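You operate a simulated robot arm through the tools that you are given. There is no shell and no other tool. Be economical: measure what you need, move in short steps, check, and stop when the job is done.

Carry out the task below with a simulated robot arm. There is one attempt and no reset: what you move stays moved.

TASK
Iron the yellow napkin at the setting its tag names.
Fine: wait for the green lamp, scorch nothing, iron no other napkin; end with the iron on its base and the dial off.
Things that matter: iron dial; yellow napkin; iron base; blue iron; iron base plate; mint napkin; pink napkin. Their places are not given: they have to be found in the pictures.

It is judged by the outcome, as a careful person would: the job done as asked, and still so three seconds after it is handed in. It fails if anything else is knocked over, pushed out of place, dropped, spilled or broken.

THE ROBOT
A 7-joint arm with a two-finger parallel gripper, fixed in place. Base frame: the origin is at the foot of the arm, x ahead of it, y to its left, z up; the work surface is at about z = 860. Lengths are in mm, angles in degrees, forces in N, time in s.
With the tool pointing down near the work surface it reaches from about 240 to 680 mm from the base axis. Its first joint turns from -66.0 to 66.0 degrees. Payload 2.4 kg.
Tool frame: the origin (TCP) lies between the finger pads and is the grasp point; the fingertips stand 30 mm ahead of it; z points along the fingers, y is the line along which they close. The gripper opens to 94 mm. The fingers are 28 mm wide and 10 mm thick; the gripper's body (50 by 96 mm) begins 55 mm behind the TCP.
Orientation is that of the tool frame in the base frame, as [roll, pitch, yaw] about the fixed x, y, z axes, in that order (R = Rz(yaw) Ry(pitch) Rx(roll)). With the fingers straight down and closing along the base's y, the tool's x points along the base's -x, its y along +y and its z along -z.

THE INTERFACE
- The arm moves only by the tool move_arm. Its argument "steps" is a list of rows, each a list of 2 entries, a list of its own where there are three numbers: the shift along the base's x, y, z in mm, then the turn, a rotation vector about the base's x, y, z in degrees. In form: [[[tx, ty, tz], [ax, ay, az]], ...]. A call has 1 to 8 rows; each row is the pose to reach, as a shift and turn from the pose commanded when the call began. "claw" is the closure, from 0 (fully open) to 1 (shut), set as the call begins (left out, the last holds). A row lasts 0.2 s, in which the tool goes at most 50 mm and 8.6 degrees; a call with a longer step from one row to the next is refused whole, and so is a gripper value outside its range. A pose out of reach is approached as far as the arm can. The call stops where the force on the tool passes 70 N (or 10 N more than at its start, if that is more) or the arm is blocked; 0.2 s more then pass. The fingers move at their own pace (about 153 mm/s each) and stop on an object; they squeeze with about 30 N. The grip force told is the motor's: it shows also when the fingers shut on nothing. Time passes only in rows, and 0.2 s behind the last, so rows that repeat a pose let the fingers close. It gives the time, the measured TCP pose, the force on the tool (base axes), the opening and the grip force at its end, in the units of the frame above (readings bear some noise).
- Cameras (640 x 400 px; columns grow to the right, rows downward): "scene" is fixed at [41, 474.4, 1446.2]; the picture's right is [-0.74, -0.68, 0.00], its down [-0.38, 0.41, -0.83] and it looks along [0.56, -0.61, -0.56] (base axes); focal length 326 px, centre (320, 200). "wrist" rides on the gripper at [-37, 0, -58] in the tool frame; the picture's right is [0.00, -1.00, 0.00], its down [0.97, 0.00, -0.24] and it looks along [0.24, 0.00, 0.97] (tool axes); focal length 218 px, centre (320, 200).
- capture(camera): a new picture of that camera. No time passes.
- point_at(camera, pixels): for up to 12 pixels [column, row] of the newest picture of that camera ("zoom" is the newest enlarged one), the place [x, y, z] in the base frame of the surface seen there, good to about 2 mm. No time passes.
- enlarge(camera, box): a new picture of the part [left, top, right, bottom] of that camera's present view, enlarged. No time passes.
- hand_in(): hands the job in; it is judged then, once.

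Work in short steps. Measure before you move; look again where a grasp or a placing could have gone wrong, and mend it. You have 80 turns and 34 pictures in all, the two below and enlarged ones among them. Open the gripper and draw the arm clear of the work before you hand the job in, unless the task says otherwise; then end with one line.

The tools are called after ">>>" by a JSON object that holds its "api" and its "payload". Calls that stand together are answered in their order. move_arm: Moves the arm, as the interface text tells. Its arguments: {"type":"object","properties":{"steps":{"type":"array","items":{"type":"array"}},"claw":{"type":"number"}},"required":["steps"]} The other tools are called the same way: capture (camera) takes a picture; point_at (camera, pixels) gives the place of the surface under pixels of a picture; enlarge (camera, box) takes an enlarged picture of a part of a camera's view; hand_in () hands the job in.

At the start:

```text
t: 0.0
tool_pos: [423.4, -90.3, 1226.4]
tcp_rot: [-180.0, 0.0, 180.0]
wrist_force: [-0.2, -0.5, 0.1]
opening: 94.2
finger_force: 0.0
```

scene: 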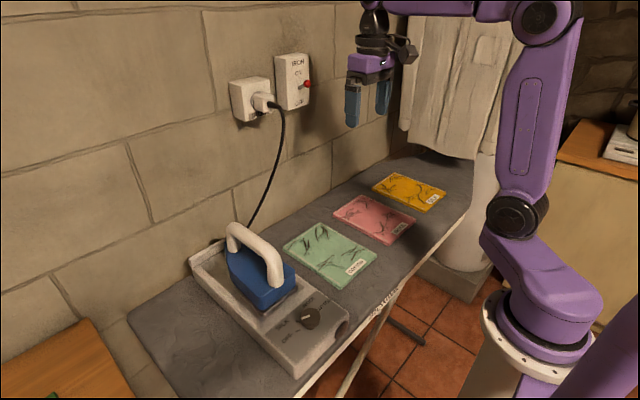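
wrist: 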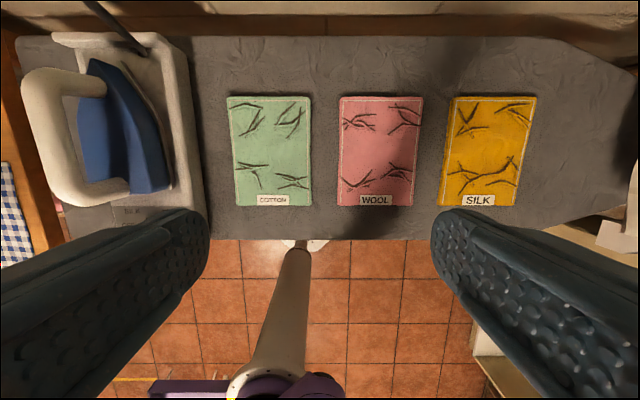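

The yellow napkin's tag reads SILK (wrist ~478,200). I enlarge the dial/base, and the wall switch.

>>> {"api": "enlarge", "payload": {"camera": "scene", "box": [180, 210, 360, 380]}}

>>> {"api": "enlarge", "payload": {"camera": "scene", "box": [220, 40, 330, 130]}}

>>> {"api": "point_at", "payload": {"camera": "scene", "pixels": [[311, 315], [308, 85], [298, 88], [232, 230], [277, 262], [255, 240], [280, 290], [262, 300], [390, 175], [447, 190], [428, 209], [373, 190]]}}

>>> {"api": "point_at", "payload": {"camera": "wrist", "pixels": [[453, 97], [536, 97], [515, 206], [438, 205], [478, 200], [40, 80], [60, 190], [100, 80], [165, 185], [90, 190], [416, 150], [195, 130]]}}

```text
2.35 times, centred on (270, 295) of scene
```

zoom: 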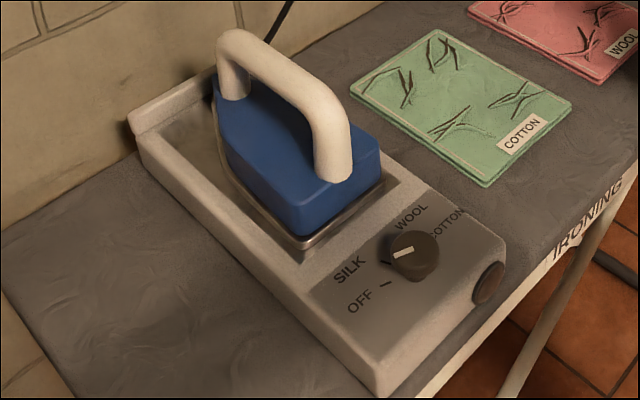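

```text
4.44 times, centred on (275, 85) of scene
```

zoom: 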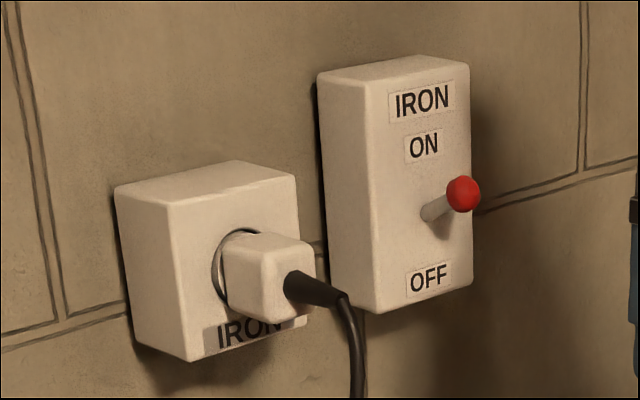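

```text
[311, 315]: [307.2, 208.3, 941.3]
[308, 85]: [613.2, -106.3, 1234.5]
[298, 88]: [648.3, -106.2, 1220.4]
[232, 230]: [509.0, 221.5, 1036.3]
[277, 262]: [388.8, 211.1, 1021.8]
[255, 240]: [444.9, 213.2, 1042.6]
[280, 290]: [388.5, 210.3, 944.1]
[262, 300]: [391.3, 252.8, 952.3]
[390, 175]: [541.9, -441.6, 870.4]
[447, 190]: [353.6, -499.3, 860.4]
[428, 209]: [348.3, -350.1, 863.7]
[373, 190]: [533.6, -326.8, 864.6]
```

```text
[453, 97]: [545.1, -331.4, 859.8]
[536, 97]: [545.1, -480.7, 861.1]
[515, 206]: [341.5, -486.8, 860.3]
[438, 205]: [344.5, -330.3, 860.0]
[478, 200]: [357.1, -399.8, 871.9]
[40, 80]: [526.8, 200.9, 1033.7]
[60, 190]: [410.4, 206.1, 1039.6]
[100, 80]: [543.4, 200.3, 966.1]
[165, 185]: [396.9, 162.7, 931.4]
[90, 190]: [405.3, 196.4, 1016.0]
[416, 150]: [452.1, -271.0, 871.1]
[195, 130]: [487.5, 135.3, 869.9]
```

The dial is at about (307,208,941), its mark seemingly between settings; the wall lever is tilted up (ON). I go above the dial, high, and look with the wrist camera.

>>> {"api": "move_arm", "payload": {"steps": [[[-17, 43, -10], [0, 0, 0]], [[-34, 86, -20], [0, 0, 0]], [[-50, 129, -30], [0, 0, 0]], [[-67, 172, -40], [0, 0, 0]], [[-84, 215, -50], [0, 0, 0]], [[-100, 258, -60], [0, 0, 0]], [[-116, 298, -70], [0, 0, 0]], [[-116, 298, -70], [0, 0, 0]]], "claw": 0}}

>>> {"api": "capture", "payload": {"camera": "wrist"}}

```text
t: 1.8
tool_pos: [306.2, 207.2, 1157.0]
tcp_rot: [179.9, 0.0, 180.0]
wrist_force: [-0.4, 0.1, -0.2]
opening: 93.6
finger_force: 0.0
```

```text
29 pictures are left
```

wrist: 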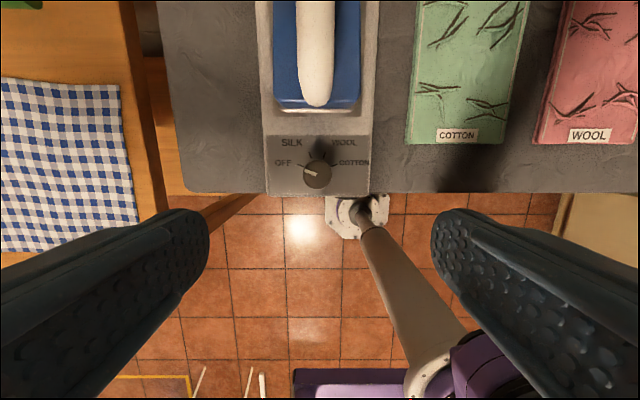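

>>> {"api": "enlarge", "payload": {"camera": "wrist", "box": [260, 120, 380, 200]}}

>>> {"api": "point_at", "payload": {"camera": "wrist", "pixels": [[317, 175], [305, 172], [330, 176], [317, 184], [310, 155], [327, 155], [296, 165], [318, 100], [318, 50], [318, 5], [268, 190], [368, 190]]}}

```text
5.00 times, centred on (320, 160) of wrist
```

zoom: 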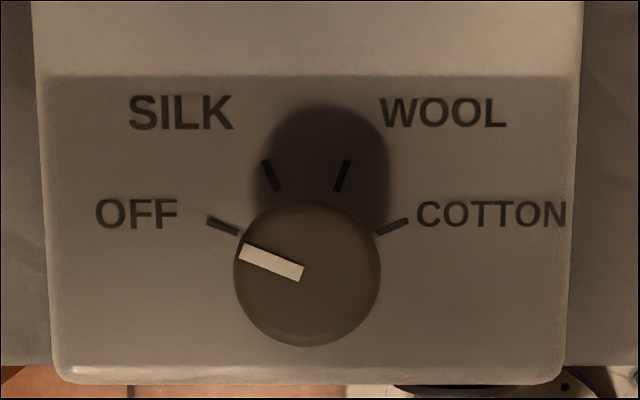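

```text
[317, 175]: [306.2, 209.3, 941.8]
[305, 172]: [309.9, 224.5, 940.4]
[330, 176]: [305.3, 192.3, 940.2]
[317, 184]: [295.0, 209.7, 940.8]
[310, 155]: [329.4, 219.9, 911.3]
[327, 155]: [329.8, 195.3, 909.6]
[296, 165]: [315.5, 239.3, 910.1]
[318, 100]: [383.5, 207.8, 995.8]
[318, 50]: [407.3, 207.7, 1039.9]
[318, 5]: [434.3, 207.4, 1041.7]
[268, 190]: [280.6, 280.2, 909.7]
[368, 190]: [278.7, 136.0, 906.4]
```

The dial points at OFF; centre ≈ (307,208.7), top z 941, panel z 910. SILK is about 46° clockwise from above. I descend around the knob with the fingers open.

>>> {"api": "move_arm", "payload": {"steps": [[[1, 1.5, -45], [0, 0, 0]], [[1, 1.5, -90], [0, 0, 0]], [[1, 1.5, -135], [0, 0, 0]], [[1, 1.5, -175], [0, 0, 0]], [[1, 1.5, -200], [0, 0, 0]], [[1, 1.5, -211], [0, 0, 0]]]}}

>>> {"api": "move_arm", "payload": {"steps": [[[0, 0, 0], [0, 0, 0]], [[0, 0, 0], [0, 0, 0]], [[0, 0, 0], [0, 0, 0]]], "claw": 1}}

>>> {"api": "move_arm", "payload": {"steps": [[[0, 0, 0], [0, 0, -8]], [[0, 0, 0], [0, 0, -16]], [[0, 0, 0], [0, 0, -24]], [[0, 0, 0], [0, 0, -32]], [[0, 0, 0], [0, 0, -40]], [[0, 0, 0], [0, 0, -46.5]], [[0, 0, 0], [0, 0, -46.5]]]}}

>>> {"api": "enlarge", "payload": {"camera": "scene", "box": [180, 210, 360, 380]}}

```text
t: 3.2
tool_pos: [307.0, 209.2, 944.8]
tcp_rot: [180.0, 0.0, -180.0]
wrist_force: [-0.2, 0.6, -0.5]
opening: 94.0
finger_force: 0.0
```

```text
t: 4.0
tool_pos: [308.1, 210.4, 945.6]
tcp_rot: [179.8, 0.3, -179.8]
wrist_force: [-0.8, 18.8, -13.1]
opening: 37.6
finger_force: 45.0
```

```text
t: 5.6
tool_pos: [307.3, 208.6, 945.9]
tcp_rot: [179.9, 0.0, 133.6]
wrist_force: [-6.1, 29.8, -19.9]
opening: 37.7
finger_force: 44.9
```

```text
2.35 times, centred on (270, 295) of scene
```

zoom: 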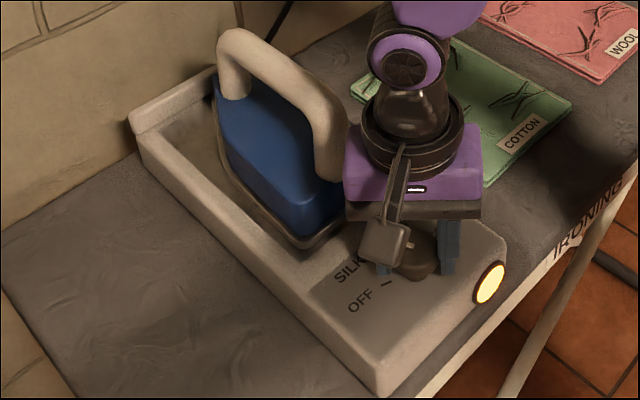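

The lamp (490,283 in the zoom) is now amber: heating. I release, rise and check the dial.

>>> {"api": "move_arm", "payload": {"steps": [[[0, 0, 0], [0, 0, 0]], [[0, 0, 0], [0, 0, 0]], [[0, 0, 45], [0, 0, 0]], [[0, 0, 90], [0, 0, 8]], [[0, 0, 135], [0, 0, 16]], [[0, 0, 150], [0, 0, 24]], [[0, 0, 150], [0, 0, 32]], [[0, 0, 150], [0, 0, 40]]], "claw": 0}}

>>> {"api": "move_arm", "payload": {"steps": [[[0, 0, 20], [0, 0, 6.5]], [[20, 0, 60], [0, 0, 6.5]], [[50, 0, 80], [0, 0, 6.5]], [[50, 0, 80], [0, 0, 6.5]]]}}

>>> {"api": "capture", "payload": {"camera": "wrist"}}

>>> {"api": "enlarge", "payload": {"camera": "scene", "box": [180, 210, 360, 380]}}

```text
t: 7.4
tool_pos: [309.3, 207.3, 1096.9]
tcp_rot: [-180.0, 0.0, 173.8]
wrist_force: [0.5, -0.2, -0.1]
opening: 94.2
finger_force: 0.1
```

```text
t: 8.4
tool_pos: [356.3, 205.6, 1177.2]
tcp_rot: [-180.0, 0.0, -180.0]
wrist_force: [-0.4, 0.7, -0.7]
opening: 94.0
finger_force: 0.0
```

```text
26 pictures are left
```

wrist: 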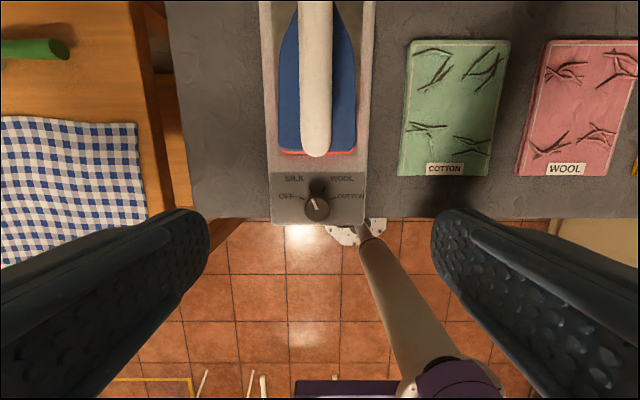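

```text
2.35 times, centred on (270, 295) of scene
```

zoom: 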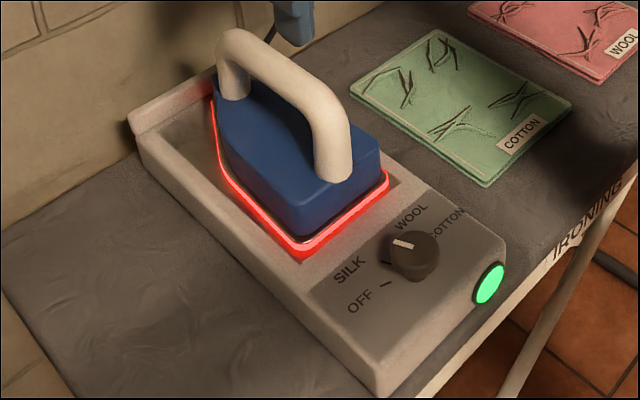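

The lamp is green and the mark is at SILK. I measure the iron's outline.

>>> {"api": "point_at", "payload": {"camera": "wrist", "pixels": [[316, 150], [316, 100], [316, 10], [303, 80], [329, 80], [281, 150], [353, 150], [285, 130], [350, 130], [370, 120], [268, 120], [340, 20]]}}

>>> {"api": "point_at", "payload": {"camera": "zoom", "pixels": [[303, 243], [388, 180], [215, 110], [300, 225], [380, 150], [215, 80], [235, 35], [340, 130], [340, 175], [235, 95], [180, 140], [330, 215]]}}

>>> {"api": "move_arm", "payload": {"steps": [[[45, 0, 0], [0, 0, 0]], [[90, 2, 0], [0, 0, 0]], [[104, 3, 0], [0, 0, 0]], [[104, 3, 0], [0, 0, 0]]]}}

>>> {"api": "capture", "payload": {"camera": "wrist"}}

```text
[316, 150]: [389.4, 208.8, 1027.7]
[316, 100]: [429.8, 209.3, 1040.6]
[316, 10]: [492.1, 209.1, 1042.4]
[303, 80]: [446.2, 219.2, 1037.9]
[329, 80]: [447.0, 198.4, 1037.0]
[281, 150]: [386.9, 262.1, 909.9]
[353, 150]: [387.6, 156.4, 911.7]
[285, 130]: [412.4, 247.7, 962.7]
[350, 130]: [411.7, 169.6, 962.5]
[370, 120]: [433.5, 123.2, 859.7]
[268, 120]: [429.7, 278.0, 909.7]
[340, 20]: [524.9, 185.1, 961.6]
```

```text
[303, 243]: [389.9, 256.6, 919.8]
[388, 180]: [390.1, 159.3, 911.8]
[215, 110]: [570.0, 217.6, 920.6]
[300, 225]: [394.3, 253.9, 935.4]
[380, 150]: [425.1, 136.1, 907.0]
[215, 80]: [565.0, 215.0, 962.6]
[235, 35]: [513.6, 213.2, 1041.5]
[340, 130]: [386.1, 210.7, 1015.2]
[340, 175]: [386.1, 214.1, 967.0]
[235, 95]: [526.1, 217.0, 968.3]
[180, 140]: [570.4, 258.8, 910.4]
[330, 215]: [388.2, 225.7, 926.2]
```

```text
t: 9.4
tool_pos: [461.1, 211.7, 1175.3]
tcp_rot: [180.0, -0.1, 180.0]
wrist_force: [-0.9, 0.9, 0.0]
opening: 94.1
finger_force: 0.0
```

```text
24 pictures are left
```

wrist: 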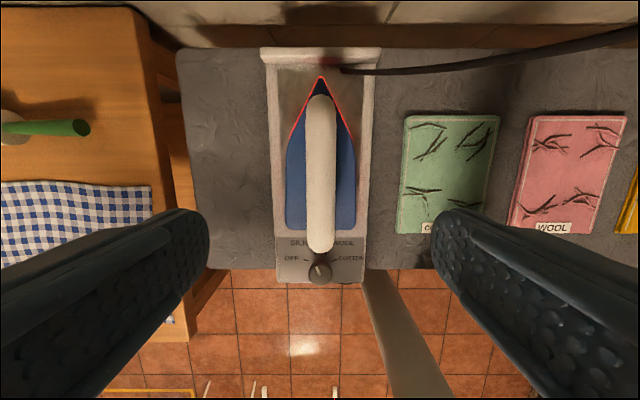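

The iron's handle lies along x at y≈208.8, top z 1042; sole x 388–~585, y 160–257. I descend to grip at z≈1026, x≈462.

>>> {"api": "move_arm", "payload": {"steps": [[[1, -2.5, -45], [0, 0, 0]], [[1, -2.5, -90], [0, 0, 0]], [[1, -2.5, -130], [0, 0, 0]], [[1, -2.5, -150], [0, 0, 0]], [[1, -2.5, -150], [0, 0, 0]]]}}

>>> {"api": "move_arm", "payload": {"steps": [[[0, 0, 0], [0, 0, 0]], [[0, 0, 0], [0, 0, 0]], [[0, 0, 0], [0, 0, 0]], [[0, 0, 0], [0, 0, 0]]], "claw": 1}}

>>> {"api": "capture", "payload": {"camera": "scene"}}

```text
t: 10.6
tool_pos: [462.4, 209.6, 1024.9]
tcp_rot: [-180.0, 0.1, 180.0]
wrist_force: [-0.2, -0.6, -1.2]
opening: 94.0
finger_force: 0.0
```

```text
t: 11.6
tool_pos: [462.8, 209.9, 1025.5]
tcp_rot: [180.0, 0.0, 180.0]
wrist_force: [-0.5, -0.3, 0.0]
opening: 32.2
finger_force: 29.8
```

```text
23 pictures are left
```

scene: 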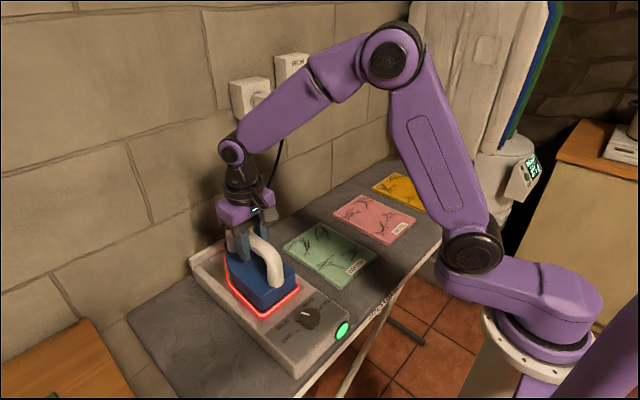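

The handle is held (opening 32 mm), lamp green. I lift straight up 80 mm gently.

>>> {"api": "move_arm", "payload": {"steps": [[[0, 0, 10], [0, 0, 0]], [[0, 0, 30], [0, 0, 0]], [[0, 0, 55], [0, 0, 0]], [[0, 0, 80], [0, 0, 0]], [[0, 0, 80], [0, 0, 0]]]}}

>>> {"api": "capture", "payload": {"camera": "scene"}}

```text
t: 12.8
tool_pos: [462.9, 209.9, 1105.4]
tcp_rot: [-179.9, -0.1, -180.0]
wrist_force: [-0.5, 1.0, -17.5]
opening: 32.6
finger_force: 29.6
```

```text
22 pictures are left
```

scene: 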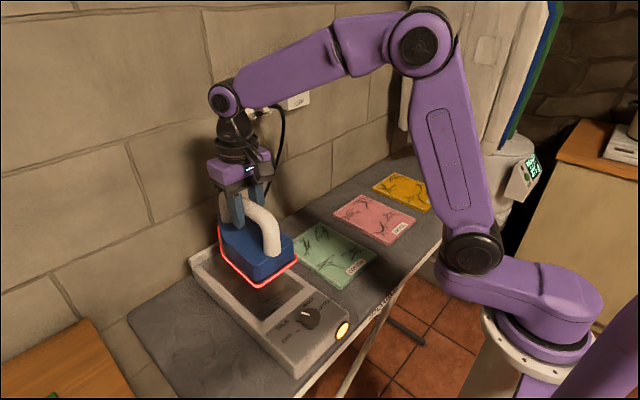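

The lamp shows amber off the base. I hold still a second to see whether it comes back to green.

>>> {"api": "move_arm", "payload": {"steps": [[[0, 0, 0], [0, 0, 0]], [[0, 0, 0], [0, 0, 0]], [[0, 0, 0], [0, 0, 0]], [[0, 0, 0], [0, 0, 0]], [[0, 0, 0], [0, 0, 0]], [[0, 0, 0], [0, 0, 0]]]}}

>>> {"api": "enlarge", "payload": {"camera": "scene", "box": [180, 210, 360, 380]}}

```text
t: 14.2
tool_pos: [462.6, 209.8, 1104.5]
tcp_rot: [180.0, 0.0, -180.0]
wrist_force: [-0.3, -0.3, -16.1]
opening: 32.2
finger_force: 30.0
```

```text
2.35 times, centred on (270, 295) of scene
```

zoom: 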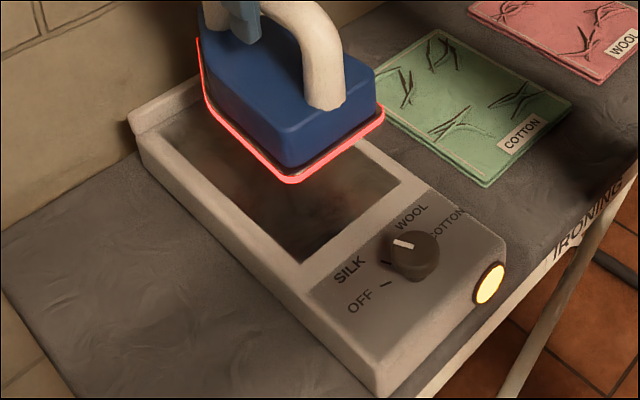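

The lamp stays amber off the base, so the iron probably reheats only when docked. I set it back, wait for green, then will go to the napkin without pausing.

>>> {"api": "move_arm", "payload": {"steps": [[[0, 0, -30], [0, 0, 0]], [[0, 0, -55], [0, 0, 0]], [[0, 0, -70], [0, 0, 0]], [[0, 0, -79], [0, 0, 0]], [[0, 0, -79], [0, 0, 0]]]}}

>>> {"api": "enlarge", "payload": {"camera": "scene", "box": [180, 210, 360, 380]}}

>>> {"api": "point_at", "payload": {"camera": "scene", "pixels": [[400, 190], [415, 195], [370, 220]]}}

```text
t: 15.4
tool_pos: [462.6, 209.2, 1028.1]
tcp_rot: [-180.0, 0.0, -180.0]
wrist_force: [0.3, -0.7, -16.5]
opening: 32.3
finger_force: 30.0
```

```text
2.35 times, centred on (270, 295) of scene
```

zoom: 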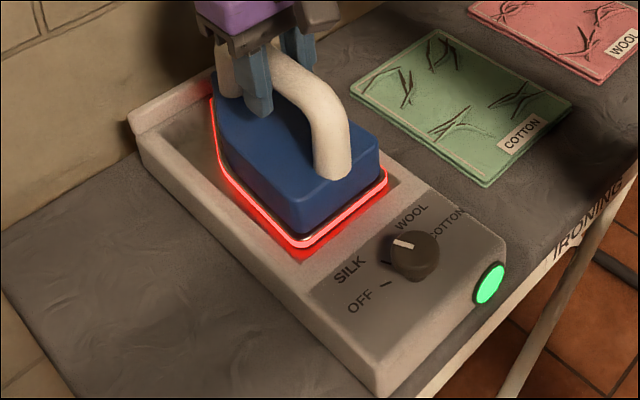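

```text
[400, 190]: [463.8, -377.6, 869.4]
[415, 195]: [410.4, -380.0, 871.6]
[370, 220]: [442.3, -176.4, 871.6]
```

Lamp green again. I lift and carry the iron high over the others to the yellow napkin (centre ≈ 445,-408, top z≈870).

>>> {"api": "move_arm", "payload": {"steps": [[[0, 0, 40], [0, 0, 0]], [[0, -20, 80], [0, 0, 0]], [[0, -66, 85], [0, 0, 0]], [[-3, -114, 85], [0, 0, 0]], [[-6, -162, 85], [0, 0, 0]], [[-9, -210, 85], [0, 0, 0]], [[-12, -258, 85], [0, 0, 0]], [[-15, -306, 85], [0, 0, 0]]]}}

>>> {"api": "move_arm", "payload": {"steps": [[[-3, -48, 0], [0, 0, 0]], [[-6, -96, 0], [0, 0, 0]], [[-10, -144, 0], [0, 0, 0]], [[-15, -192, 0], [0, 0, 0]], [[-20, -240, 0], [0, 0, 0]], [[-25, -270, -30], [0, 0, 0]], [[-25, -272, -75], [0, 0, 0]], [[-25, -272, -105], [0, 0, 0]]]}}

>>> {"api": "move_arm", "payload": {"steps": [[[0, 0, -5], [0, 0, 0]], [[0, 0, -10], [0, 0, 0]], [[0, 0, -14], [0, 0, 0]], [[0, 0, -17], [0, 0, 0]]]}}

>>> {"api": "capture", "payload": {"camera": "scene"}}

```text
t: 17.2
tool_pos: [448.6, -99.2, 1112.3]
tcp_rot: [180.0, 0.0, -180.0]
wrist_force: [0.8, -1.4, -16.6]
opening: 32.4
finger_force: 29.8
```

```text
t: 19.0
tool_pos: [424.5, -368.4, 1007.0]
tcp_rot: [-179.9, 0.0, -179.9]
wrist_force: [0.5, 0.4, -16.9]
opening: 27.4
finger_force: 30.1
```

```text
t: 20.0
tool_pos: [425.3, -370.7, 998.6]
tcp_rot: [-179.3, 0.7, -179.9]
wrist_force: [-9.4, 4.0, 66.4]
opening: 28.1
finger_force: 29.7
```

```text
19 pictures are left
```

scene: 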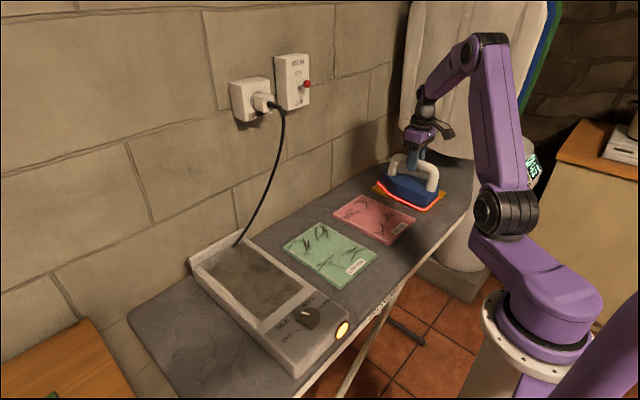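

The iron is on the napkin (66 N, contact at z 998.6; it slid ~8 mm in the grip). I ease the press and stroke straight away along x.

>>> {"api": "move_arm", "payload": {"steps": [[[0, 0, 4], [0, 0, 0]], [[30, 0, 4], [0, 0, 0]], [[60, 0, 4], [0, 0, 0]], [[80, 0, 4], [0, 0, 0]], [[50, 0, 4], [0, 0, 0]], [[20, 0, 4], [0, 0, 0]], [[-8, 0, 4], [0, 0, 0]], [[-8, -20, 4], [0, 0, 0]]]}}

```text
t: 21.8
tool_pos: [418.1, -385.7, 997.5]
tcp_rot: [180.0, 0.1, -179.8]
wrist_force: [5.0, 24.5, 45.4]
opening: 30.1
finger_force: 29.9
```

Contact is kept (45 N). Next the second lane toward y≈-445.

>>> {"api": "move_arm", "payload": {"steps": [[[10, -25, 0], [0, 0, 0]], [[30, -50, 0], [0, 0, 0]], [[55, -55, 0], [0, 0, 0]], [[80, -55, 0], [0, 0, 0]], [[50, -55, 0], [0, 0, 0]], [[20, -55, 0], [0, 0, 0]], [[0, -55, 0], [0, 0, 0]]]}}

>>> {"api": "capture", "payload": {"camera": "scene"}}

```text
t: 23.4
tool_pos: [414.2, -442.8, 992.2]
tcp_rot: [179.8, -0.2, -179.9]
wrist_force: [1.0, 0.6, -16.1]
opening: 32.5
finger_force: 29.7
```

```text
18 pictures are left
```

scene: 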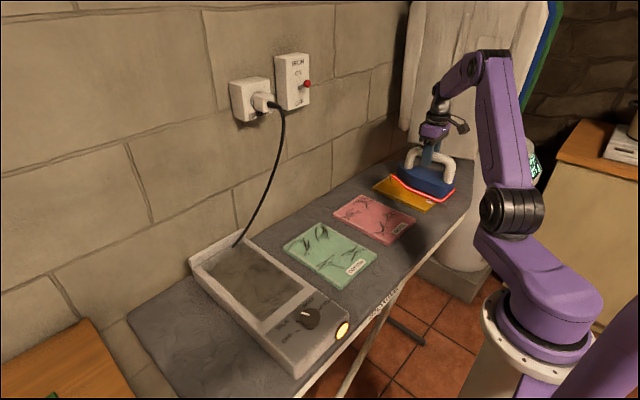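

The grip re-seated (32.5 mm), so contact was lost (-16 N). I lower 7 mm while stroking lane two.

>>> {"api": "move_arm", "payload": {"steps": [[[10, 0, -5], [0, 0, 0]], [[30, 0, -8], [0, 0, 0]], [[55, 0, -8], [0, 0, 0]], [[80, 0, -8], [0, 0, 0]], [[50, 0, -8], [0, 0, 0]], [[20, 0, -8], [0, 0, 0]], [[-5, 0, -8], [0, 0, 0]]]}}

```text
t: 25.0
tool_pos: [411.8, -444.4, 986.6]
tcp_rot: [-179.8, 0.2, 179.9]
wrist_force: [9.6, 0.7, 17.6]
opening: 32.4
finger_force: 30.0
```

Good contact. I lift off gently and look at the result.

>>> {"api": "move_arm", "payload": {"steps": [[[0, 0, 15], [0, 0, 0]], [[0, 0, 40], [0, 0, 0]], [[0, 0, 70], [0, 0, 0]], [[0, 0, 100], [0, 0, 0]], [[0, 0, 120], [0, 0, 0]]]}}

>>> {"api": "enlarge", "payload": {"camera": "scene", "box": [340, 120, 500, 220]}}

>>> {"api": "capture", "payload": {"camera": "wrist"}}

```text
t: 26.2
tool_pos: [410.4, -445.1, 1104.7]
tcp_rot: [179.9, -0.1, 180.0]
wrist_force: [-0.1, -0.2, -17.2]
opening: 32.1
finger_force: 30.1
```

```text
4.00 times, centred on (420, 170) of scene
```

zoom: 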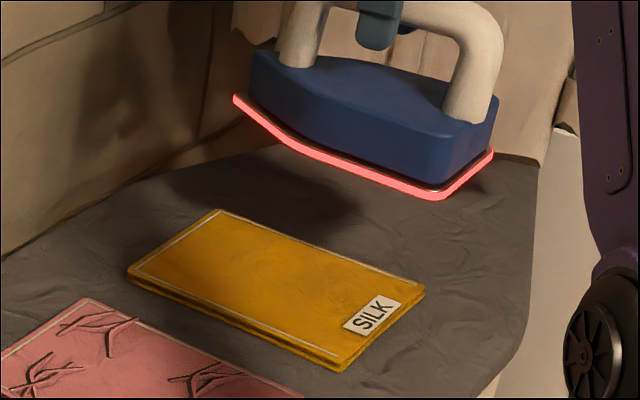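

```text
16 pictures are left
```

wrist: 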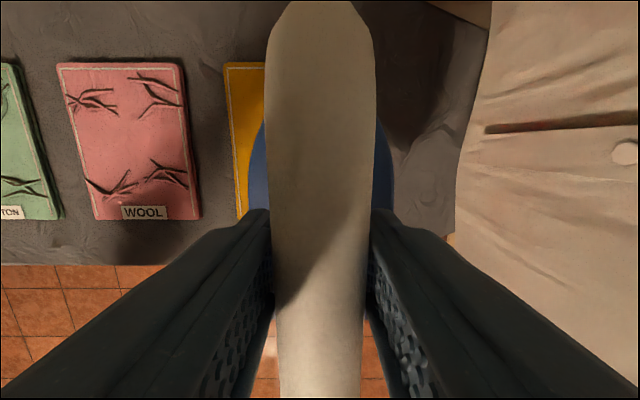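

All creases are gone with no scorch. I carry the iron back high over the others to above its base.

>>> {"api": "move_arm", "payload": {"steps": [[[4, 45, 3], [0, 0, 0]], [[8, 93, 5], [0, 0, 0]], [[12, 141, 5], [0, 0, 0]], [[16, 189, 5], [0, 0, 0]], [[20, 237, 5], [0, 0, 0]], [[24, 285, 5], [0, 0, 0]], [[28, 333, 5], [0, 0, 0]], [[32, 370, 5], [0, 0, 0]]]}}

>>> {"api": "move_arm", "payload": {"steps": [[[3, 45, 0], [0, 0, 0]], [[6, 90, 0], [0, 0, 0]], [[9, 138, 0], [0, 0, 0]], [[12, 186, 0], [0, 0, 0]], [[15, 234, 0], [0, 0, 0]], [[17, 265, 0], [0, 0, 0]], [[19, 284, 0], [0, 0, 0]], [[19, 284, 0], [0, 0, 0]]]}}

>>> {"api": "capture", "payload": {"camera": "scene"}}

>>> {"api": "capture", "payload": {"camera": "wrist"}}

```text
t: 28.0
tool_pos: [443.8, -73.0, 1109.6]
tcp_rot: [180.0, -0.1, -179.9]
wrist_force: [0.0, 0.6, -16.4]
opening: 27.9
finger_force: 30.3
```

```text
t: 29.8
tool_pos: [463.3, 209.6, 1112.1]
tcp_rot: [-179.8, -0.1, 179.9]
wrist_force: [0.0, 0.0, -16.4]
opening: 27.7
finger_force: 29.6
```

```text
15 pictures are left
```

scene: 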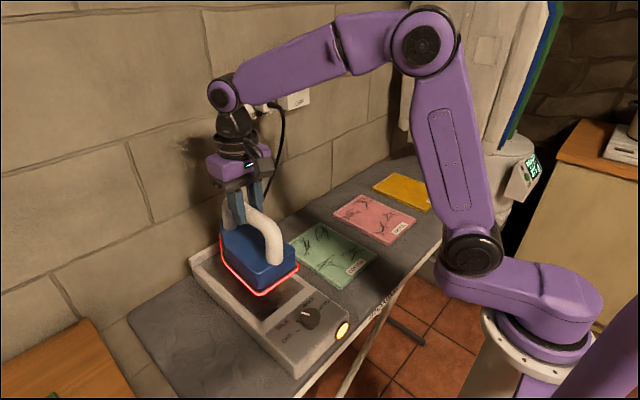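

```text
14 pictures are left
```

wrist: 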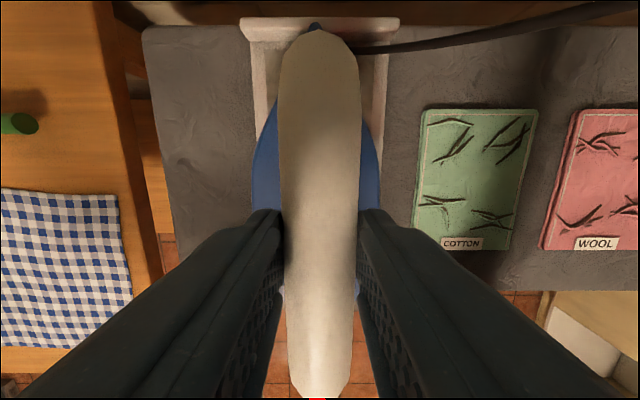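

I check the iron's position and heading in the grip before lowering it.

>>> {"api": "enlarge", "payload": {"camera": "scene", "box": [180, 190, 360, 360]}}

>>> {"api": "point_at", "payload": {"camera": "wrist", "pixels": [[320, 100], [320, 250], [320, 350], [258, 170], [375, 170], [318, 32], [260, 195], [372, 195]]}}

```text
2.35 times, centred on (270, 275) of scene
```

zoom: 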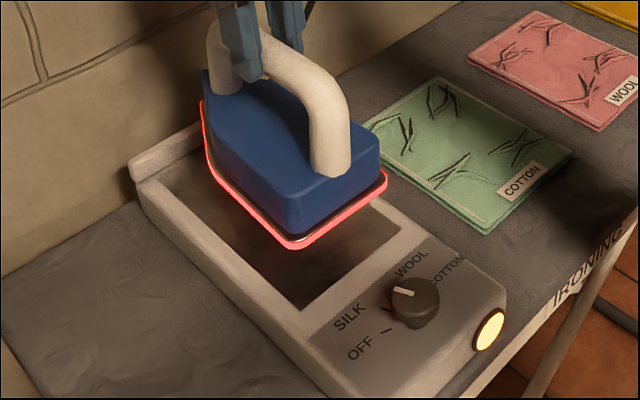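

```text
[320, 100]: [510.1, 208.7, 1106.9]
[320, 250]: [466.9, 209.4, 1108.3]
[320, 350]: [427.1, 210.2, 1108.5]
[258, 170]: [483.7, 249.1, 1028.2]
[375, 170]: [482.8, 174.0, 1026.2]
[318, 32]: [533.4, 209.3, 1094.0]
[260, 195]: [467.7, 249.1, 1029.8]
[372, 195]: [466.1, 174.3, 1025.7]
```

The iron has slid ~20 mm down in the grip and is 65 mm above rest; alignment in y and yaw is good. I check x.

>>> {"api": "point_at", "payload": {"camera": "zoom", "pixels": [[333, 170], [332, 140], [293, 243], [292, 225], [387, 178], [293, 246]]}}

```text
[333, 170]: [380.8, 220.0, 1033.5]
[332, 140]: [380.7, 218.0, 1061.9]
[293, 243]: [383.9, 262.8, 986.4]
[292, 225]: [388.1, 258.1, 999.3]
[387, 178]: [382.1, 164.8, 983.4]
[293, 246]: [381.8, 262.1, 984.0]
```

The iron sits ~6 mm back in x and ~2 mm to +y, with ~1° yaw. I correct that and lower 60 mm.

>>> {"api": "move_arm", "payload": {"steps": [[[6, -2, -10], [0, 0, 1]], [[6, -2, -25], [0, 0, 1]], [[6, -2, -40], [0, 0, 1]], [[6, -2, -52], [0, 0, 1]], [[6, -2, -52], [0, 0, 1]]]}}

>>> {"api": "enlarge", "payload": {"camera": "scene", "box": [180, 190, 360, 360]}}

>>> {"api": "point_at", "payload": {"camera": "zoom", "pixels": [[333, 170], [332, 200], [300, 252], [298, 275], [385, 200], [345, 190]]}}

```text
t: 31.0
tool_pos: [467.3, 208.0, 1060.2]
tcp_rot: [180.0, 0.0, -179.0]
wrist_force: [-0.7, 1.1, -17.1]
opening: 27.6
finger_force: 29.8
```

```text
2.35 times, centred on (270, 275) of scene
```

zoom: 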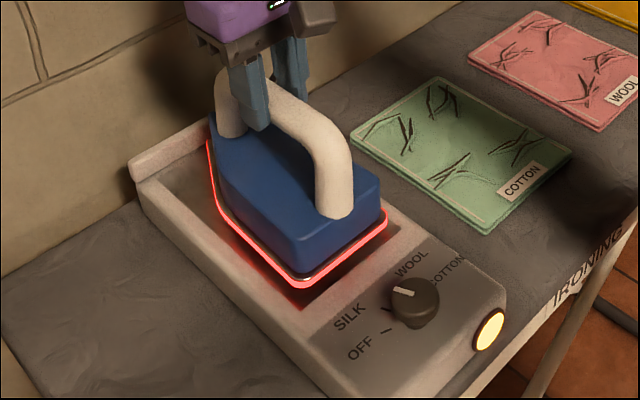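

```text
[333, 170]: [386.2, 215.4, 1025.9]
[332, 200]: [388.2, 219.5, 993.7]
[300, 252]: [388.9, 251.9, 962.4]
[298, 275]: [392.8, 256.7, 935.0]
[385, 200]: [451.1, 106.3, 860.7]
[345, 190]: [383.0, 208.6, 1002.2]
```

x now matches (386). I lower until contact.

>>> {"api": "move_arm", "payload": {"steps": [[[0, 0, -6], [0, 0, 0]], [[0, 0, -11], [0, 0, 0]], [[0, 0, -14], [0, 0, 0]], [[0, 0, -16], [0, 0, 0]]]}}

>>> {"api": "enlarge", "payload": {"camera": "scene", "box": [180, 190, 360, 360]}}

```text
t: 32.0
tool_pos: [467.0, 209.3, 1045.0]
tcp_rot: [179.8, 0.5, -178.9]
wrist_force: [-2.9, 8.9, 24.1]
opening: 27.4
finger_force: 29.8
```

```text
2.35 times, centred on (270, 275) of scene
```

zoom: 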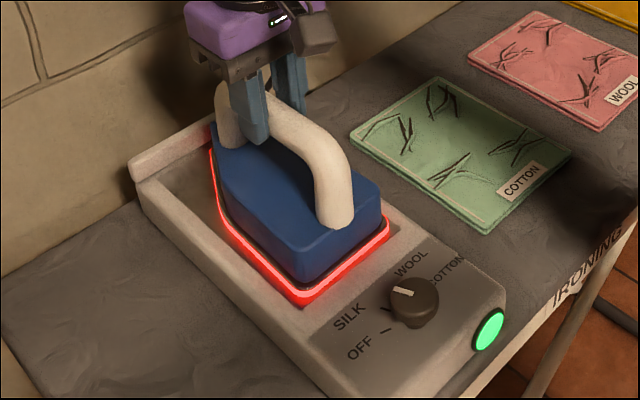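

The iron is docked, lamp green. I open, rise clear, then go over the dial.

>>> {"api": "move_arm", "payload": {"steps": [[[0, 0, 0], [0, 0, 0]], [[0, 0, 0], [0, 0, 0]], [[0, 0, 10], [0, 0, 0]], [[0, 0, 50], [0, 0, 0]], [[0, 0, 95], [0, 0, 0]], [[0, 0, 120], [0, 0, 0]], [[-40, 0, 120], [0, 0, -1]], [[-85, 0, 120], [0, 0, -1]]], "claw": 0}}

>>> {"api": "move_arm", "payload": {"steps": [[[-40, 0, 0], [0, 0, -8]], [[-75, 0, 0], [0, 0, -16]], [[-75, 0, 0], [0, 0, -24]], [[-75, 0, 0], [0, 0, -32]], [[-75, 0, 0], [0, 0, -40]], [[-75, 0, 0], [0, 0, -46.5]], [[-75, 0, 0], [0, 0, -46.5]]]}}

>>> {"api": "capture", "payload": {"camera": "scene"}}

>>> {"api": "capture", "payload": {"camera": "wrist"}}

```text
t: 33.8
tool_pos: [380.1, 207.0, 1161.5]
tcp_rot: [-179.9, -0.1, 180.0]
wrist_force: [0.0, 0.0, -0.8]
opening: 94.1
finger_force: 0.0
```

```text
t: 35.4
tool_pos: [307.2, 206.8, 1162.6]
tcp_rot: [-180.0, 0.0, 133.5]
wrist_force: [-0.9, 0.3, 0.8]
opening: 93.8
finger_force: 0.1
```

```text
10 pictures are left
```

scene: 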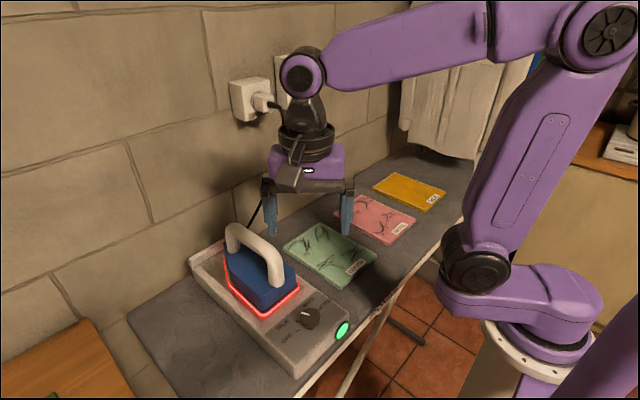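

```text
9 pictures are left
```

wrist: 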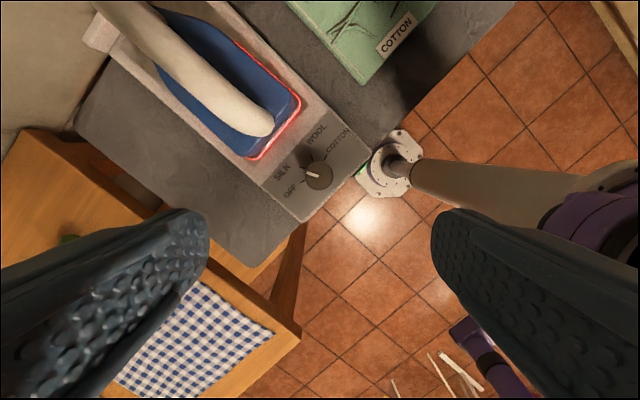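

Iron is docked, and the knob is below at the same centre. I descend, grip, and turn back +47° to OFF.

>>> {"api": "move_arm", "payload": {"steps": [[[0, 2, -45], [0, 0, 0]], [[0, 2, -90], [0, 0, 0]], [[0, 2, -135], [0, 0, 0]], [[0, 2, -175], [0, 0, 0]], [[0, 2, -204], [0, 0, 0]], [[0, 2, -216], [0, 0, 0]]]}}

>>> {"api": "move_arm", "payload": {"steps": [[[0, 0, 0], [0, 0, 0]], [[0, 0, 0], [0, 0, 0]], [[0, 0, 0], [0, 0, 0]]], "claw": 1}}

>>> {"api": "move_arm", "payload": {"steps": [[[0, 0, 0], [0, 0, 8]], [[0, 0, 0], [0, 0, 16]], [[0, 0, 0], [0, 0, 24]], [[0, 0, 0], [0, 0, 32]], [[0, 0, 0], [0, 0, 40]], [[0, 0, 0], [0, 0, 47]], [[0, 0, 0], [0, 0, 47]]]}}

>>> {"api": "move_arm", "payload": {"steps": [[[0, 0, 0], [0, 0, 0]], [[0, 0, 0], [0, 0, 0]], [[0, 0, 45], [0, 0, 0]], [[0, 0, 90], [0, 0, 0]], [[0, 0, 135], [0, 0, 0]], [[0, 0, 180], [0, 0, 0]], [[0, 0, 215], [0, 0, 0]], [[0, 0, 215], [0, 0, 0]]], "claw": 0}}

>>> {"api": "capture", "payload": {"camera": "scene"}}

>>> {"api": "enlarge", "payload": {"camera": "wrist", "box": [260, 80, 380, 200]}}

```text
t: 36.8
tool_pos: [307.4, 209.4, 946.9]
tcp_rot: [-179.9, 0.1, 133.5]
wrist_force: [-0.1, 0.0, 0.7]
opening: 94.1
finger_force: 0.0
```

```text
t: 37.6
tool_pos: [307.7, 208.8, 946.6]
tcp_rot: [-180.0, 0.0, 133.7]
wrist_force: [0.1, -1.3, -9.6]
opening: 37.6
finger_force: 45.2
```

```text
t: 39.2
tool_pos: [307.9, 210.6, 947.0]
tcp_rot: [179.9, 0.1, -179.4]
wrist_force: [8.5, -4.5, 0.4]
opening: 37.9
finger_force: 44.7
```

```text
t: 41.0
tool_pos: [305.0, 210.3, 1160.0]
tcp_rot: [180.0, 0.0, -179.6]
wrist_force: [0.5, 0.4, 0.4]
opening: 94.0
finger_force: 0.0
```

```text
8 pictures are left
```

scene: 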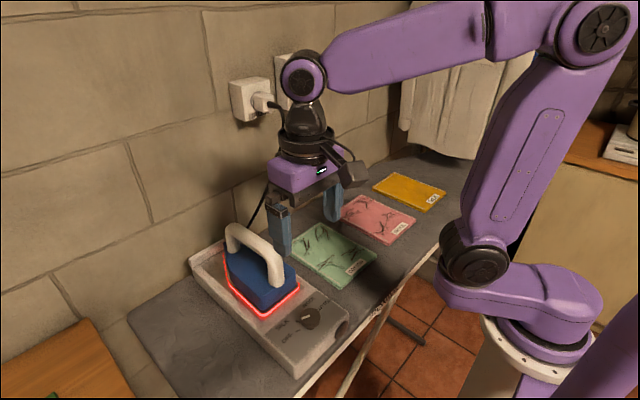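

```text
3.33 times, centred on (320, 140) of wrist
```

zoom: 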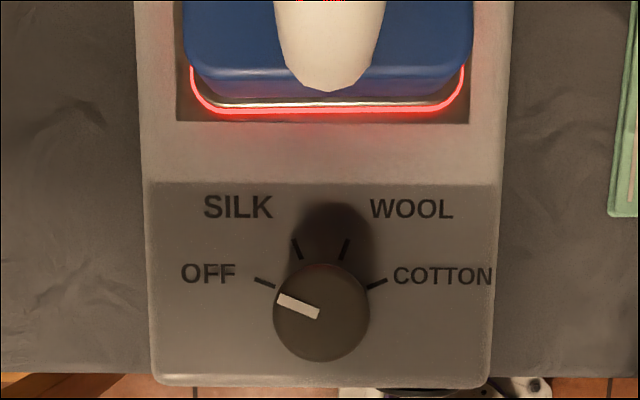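

The dial is at OFF, the lamp is out, the iron is on its base, and the napkins are in place. The arm is clear, so I hand in.

>>> {"api": "hand_in", "payload": {}}

```text
The job is handed in.
```

I ironed the yellow napkin at SILK, after the lamp had turned green. The pictures show its creases gone with no scorch, the other napkins untouched, the iron on its base and the dial at OFF.
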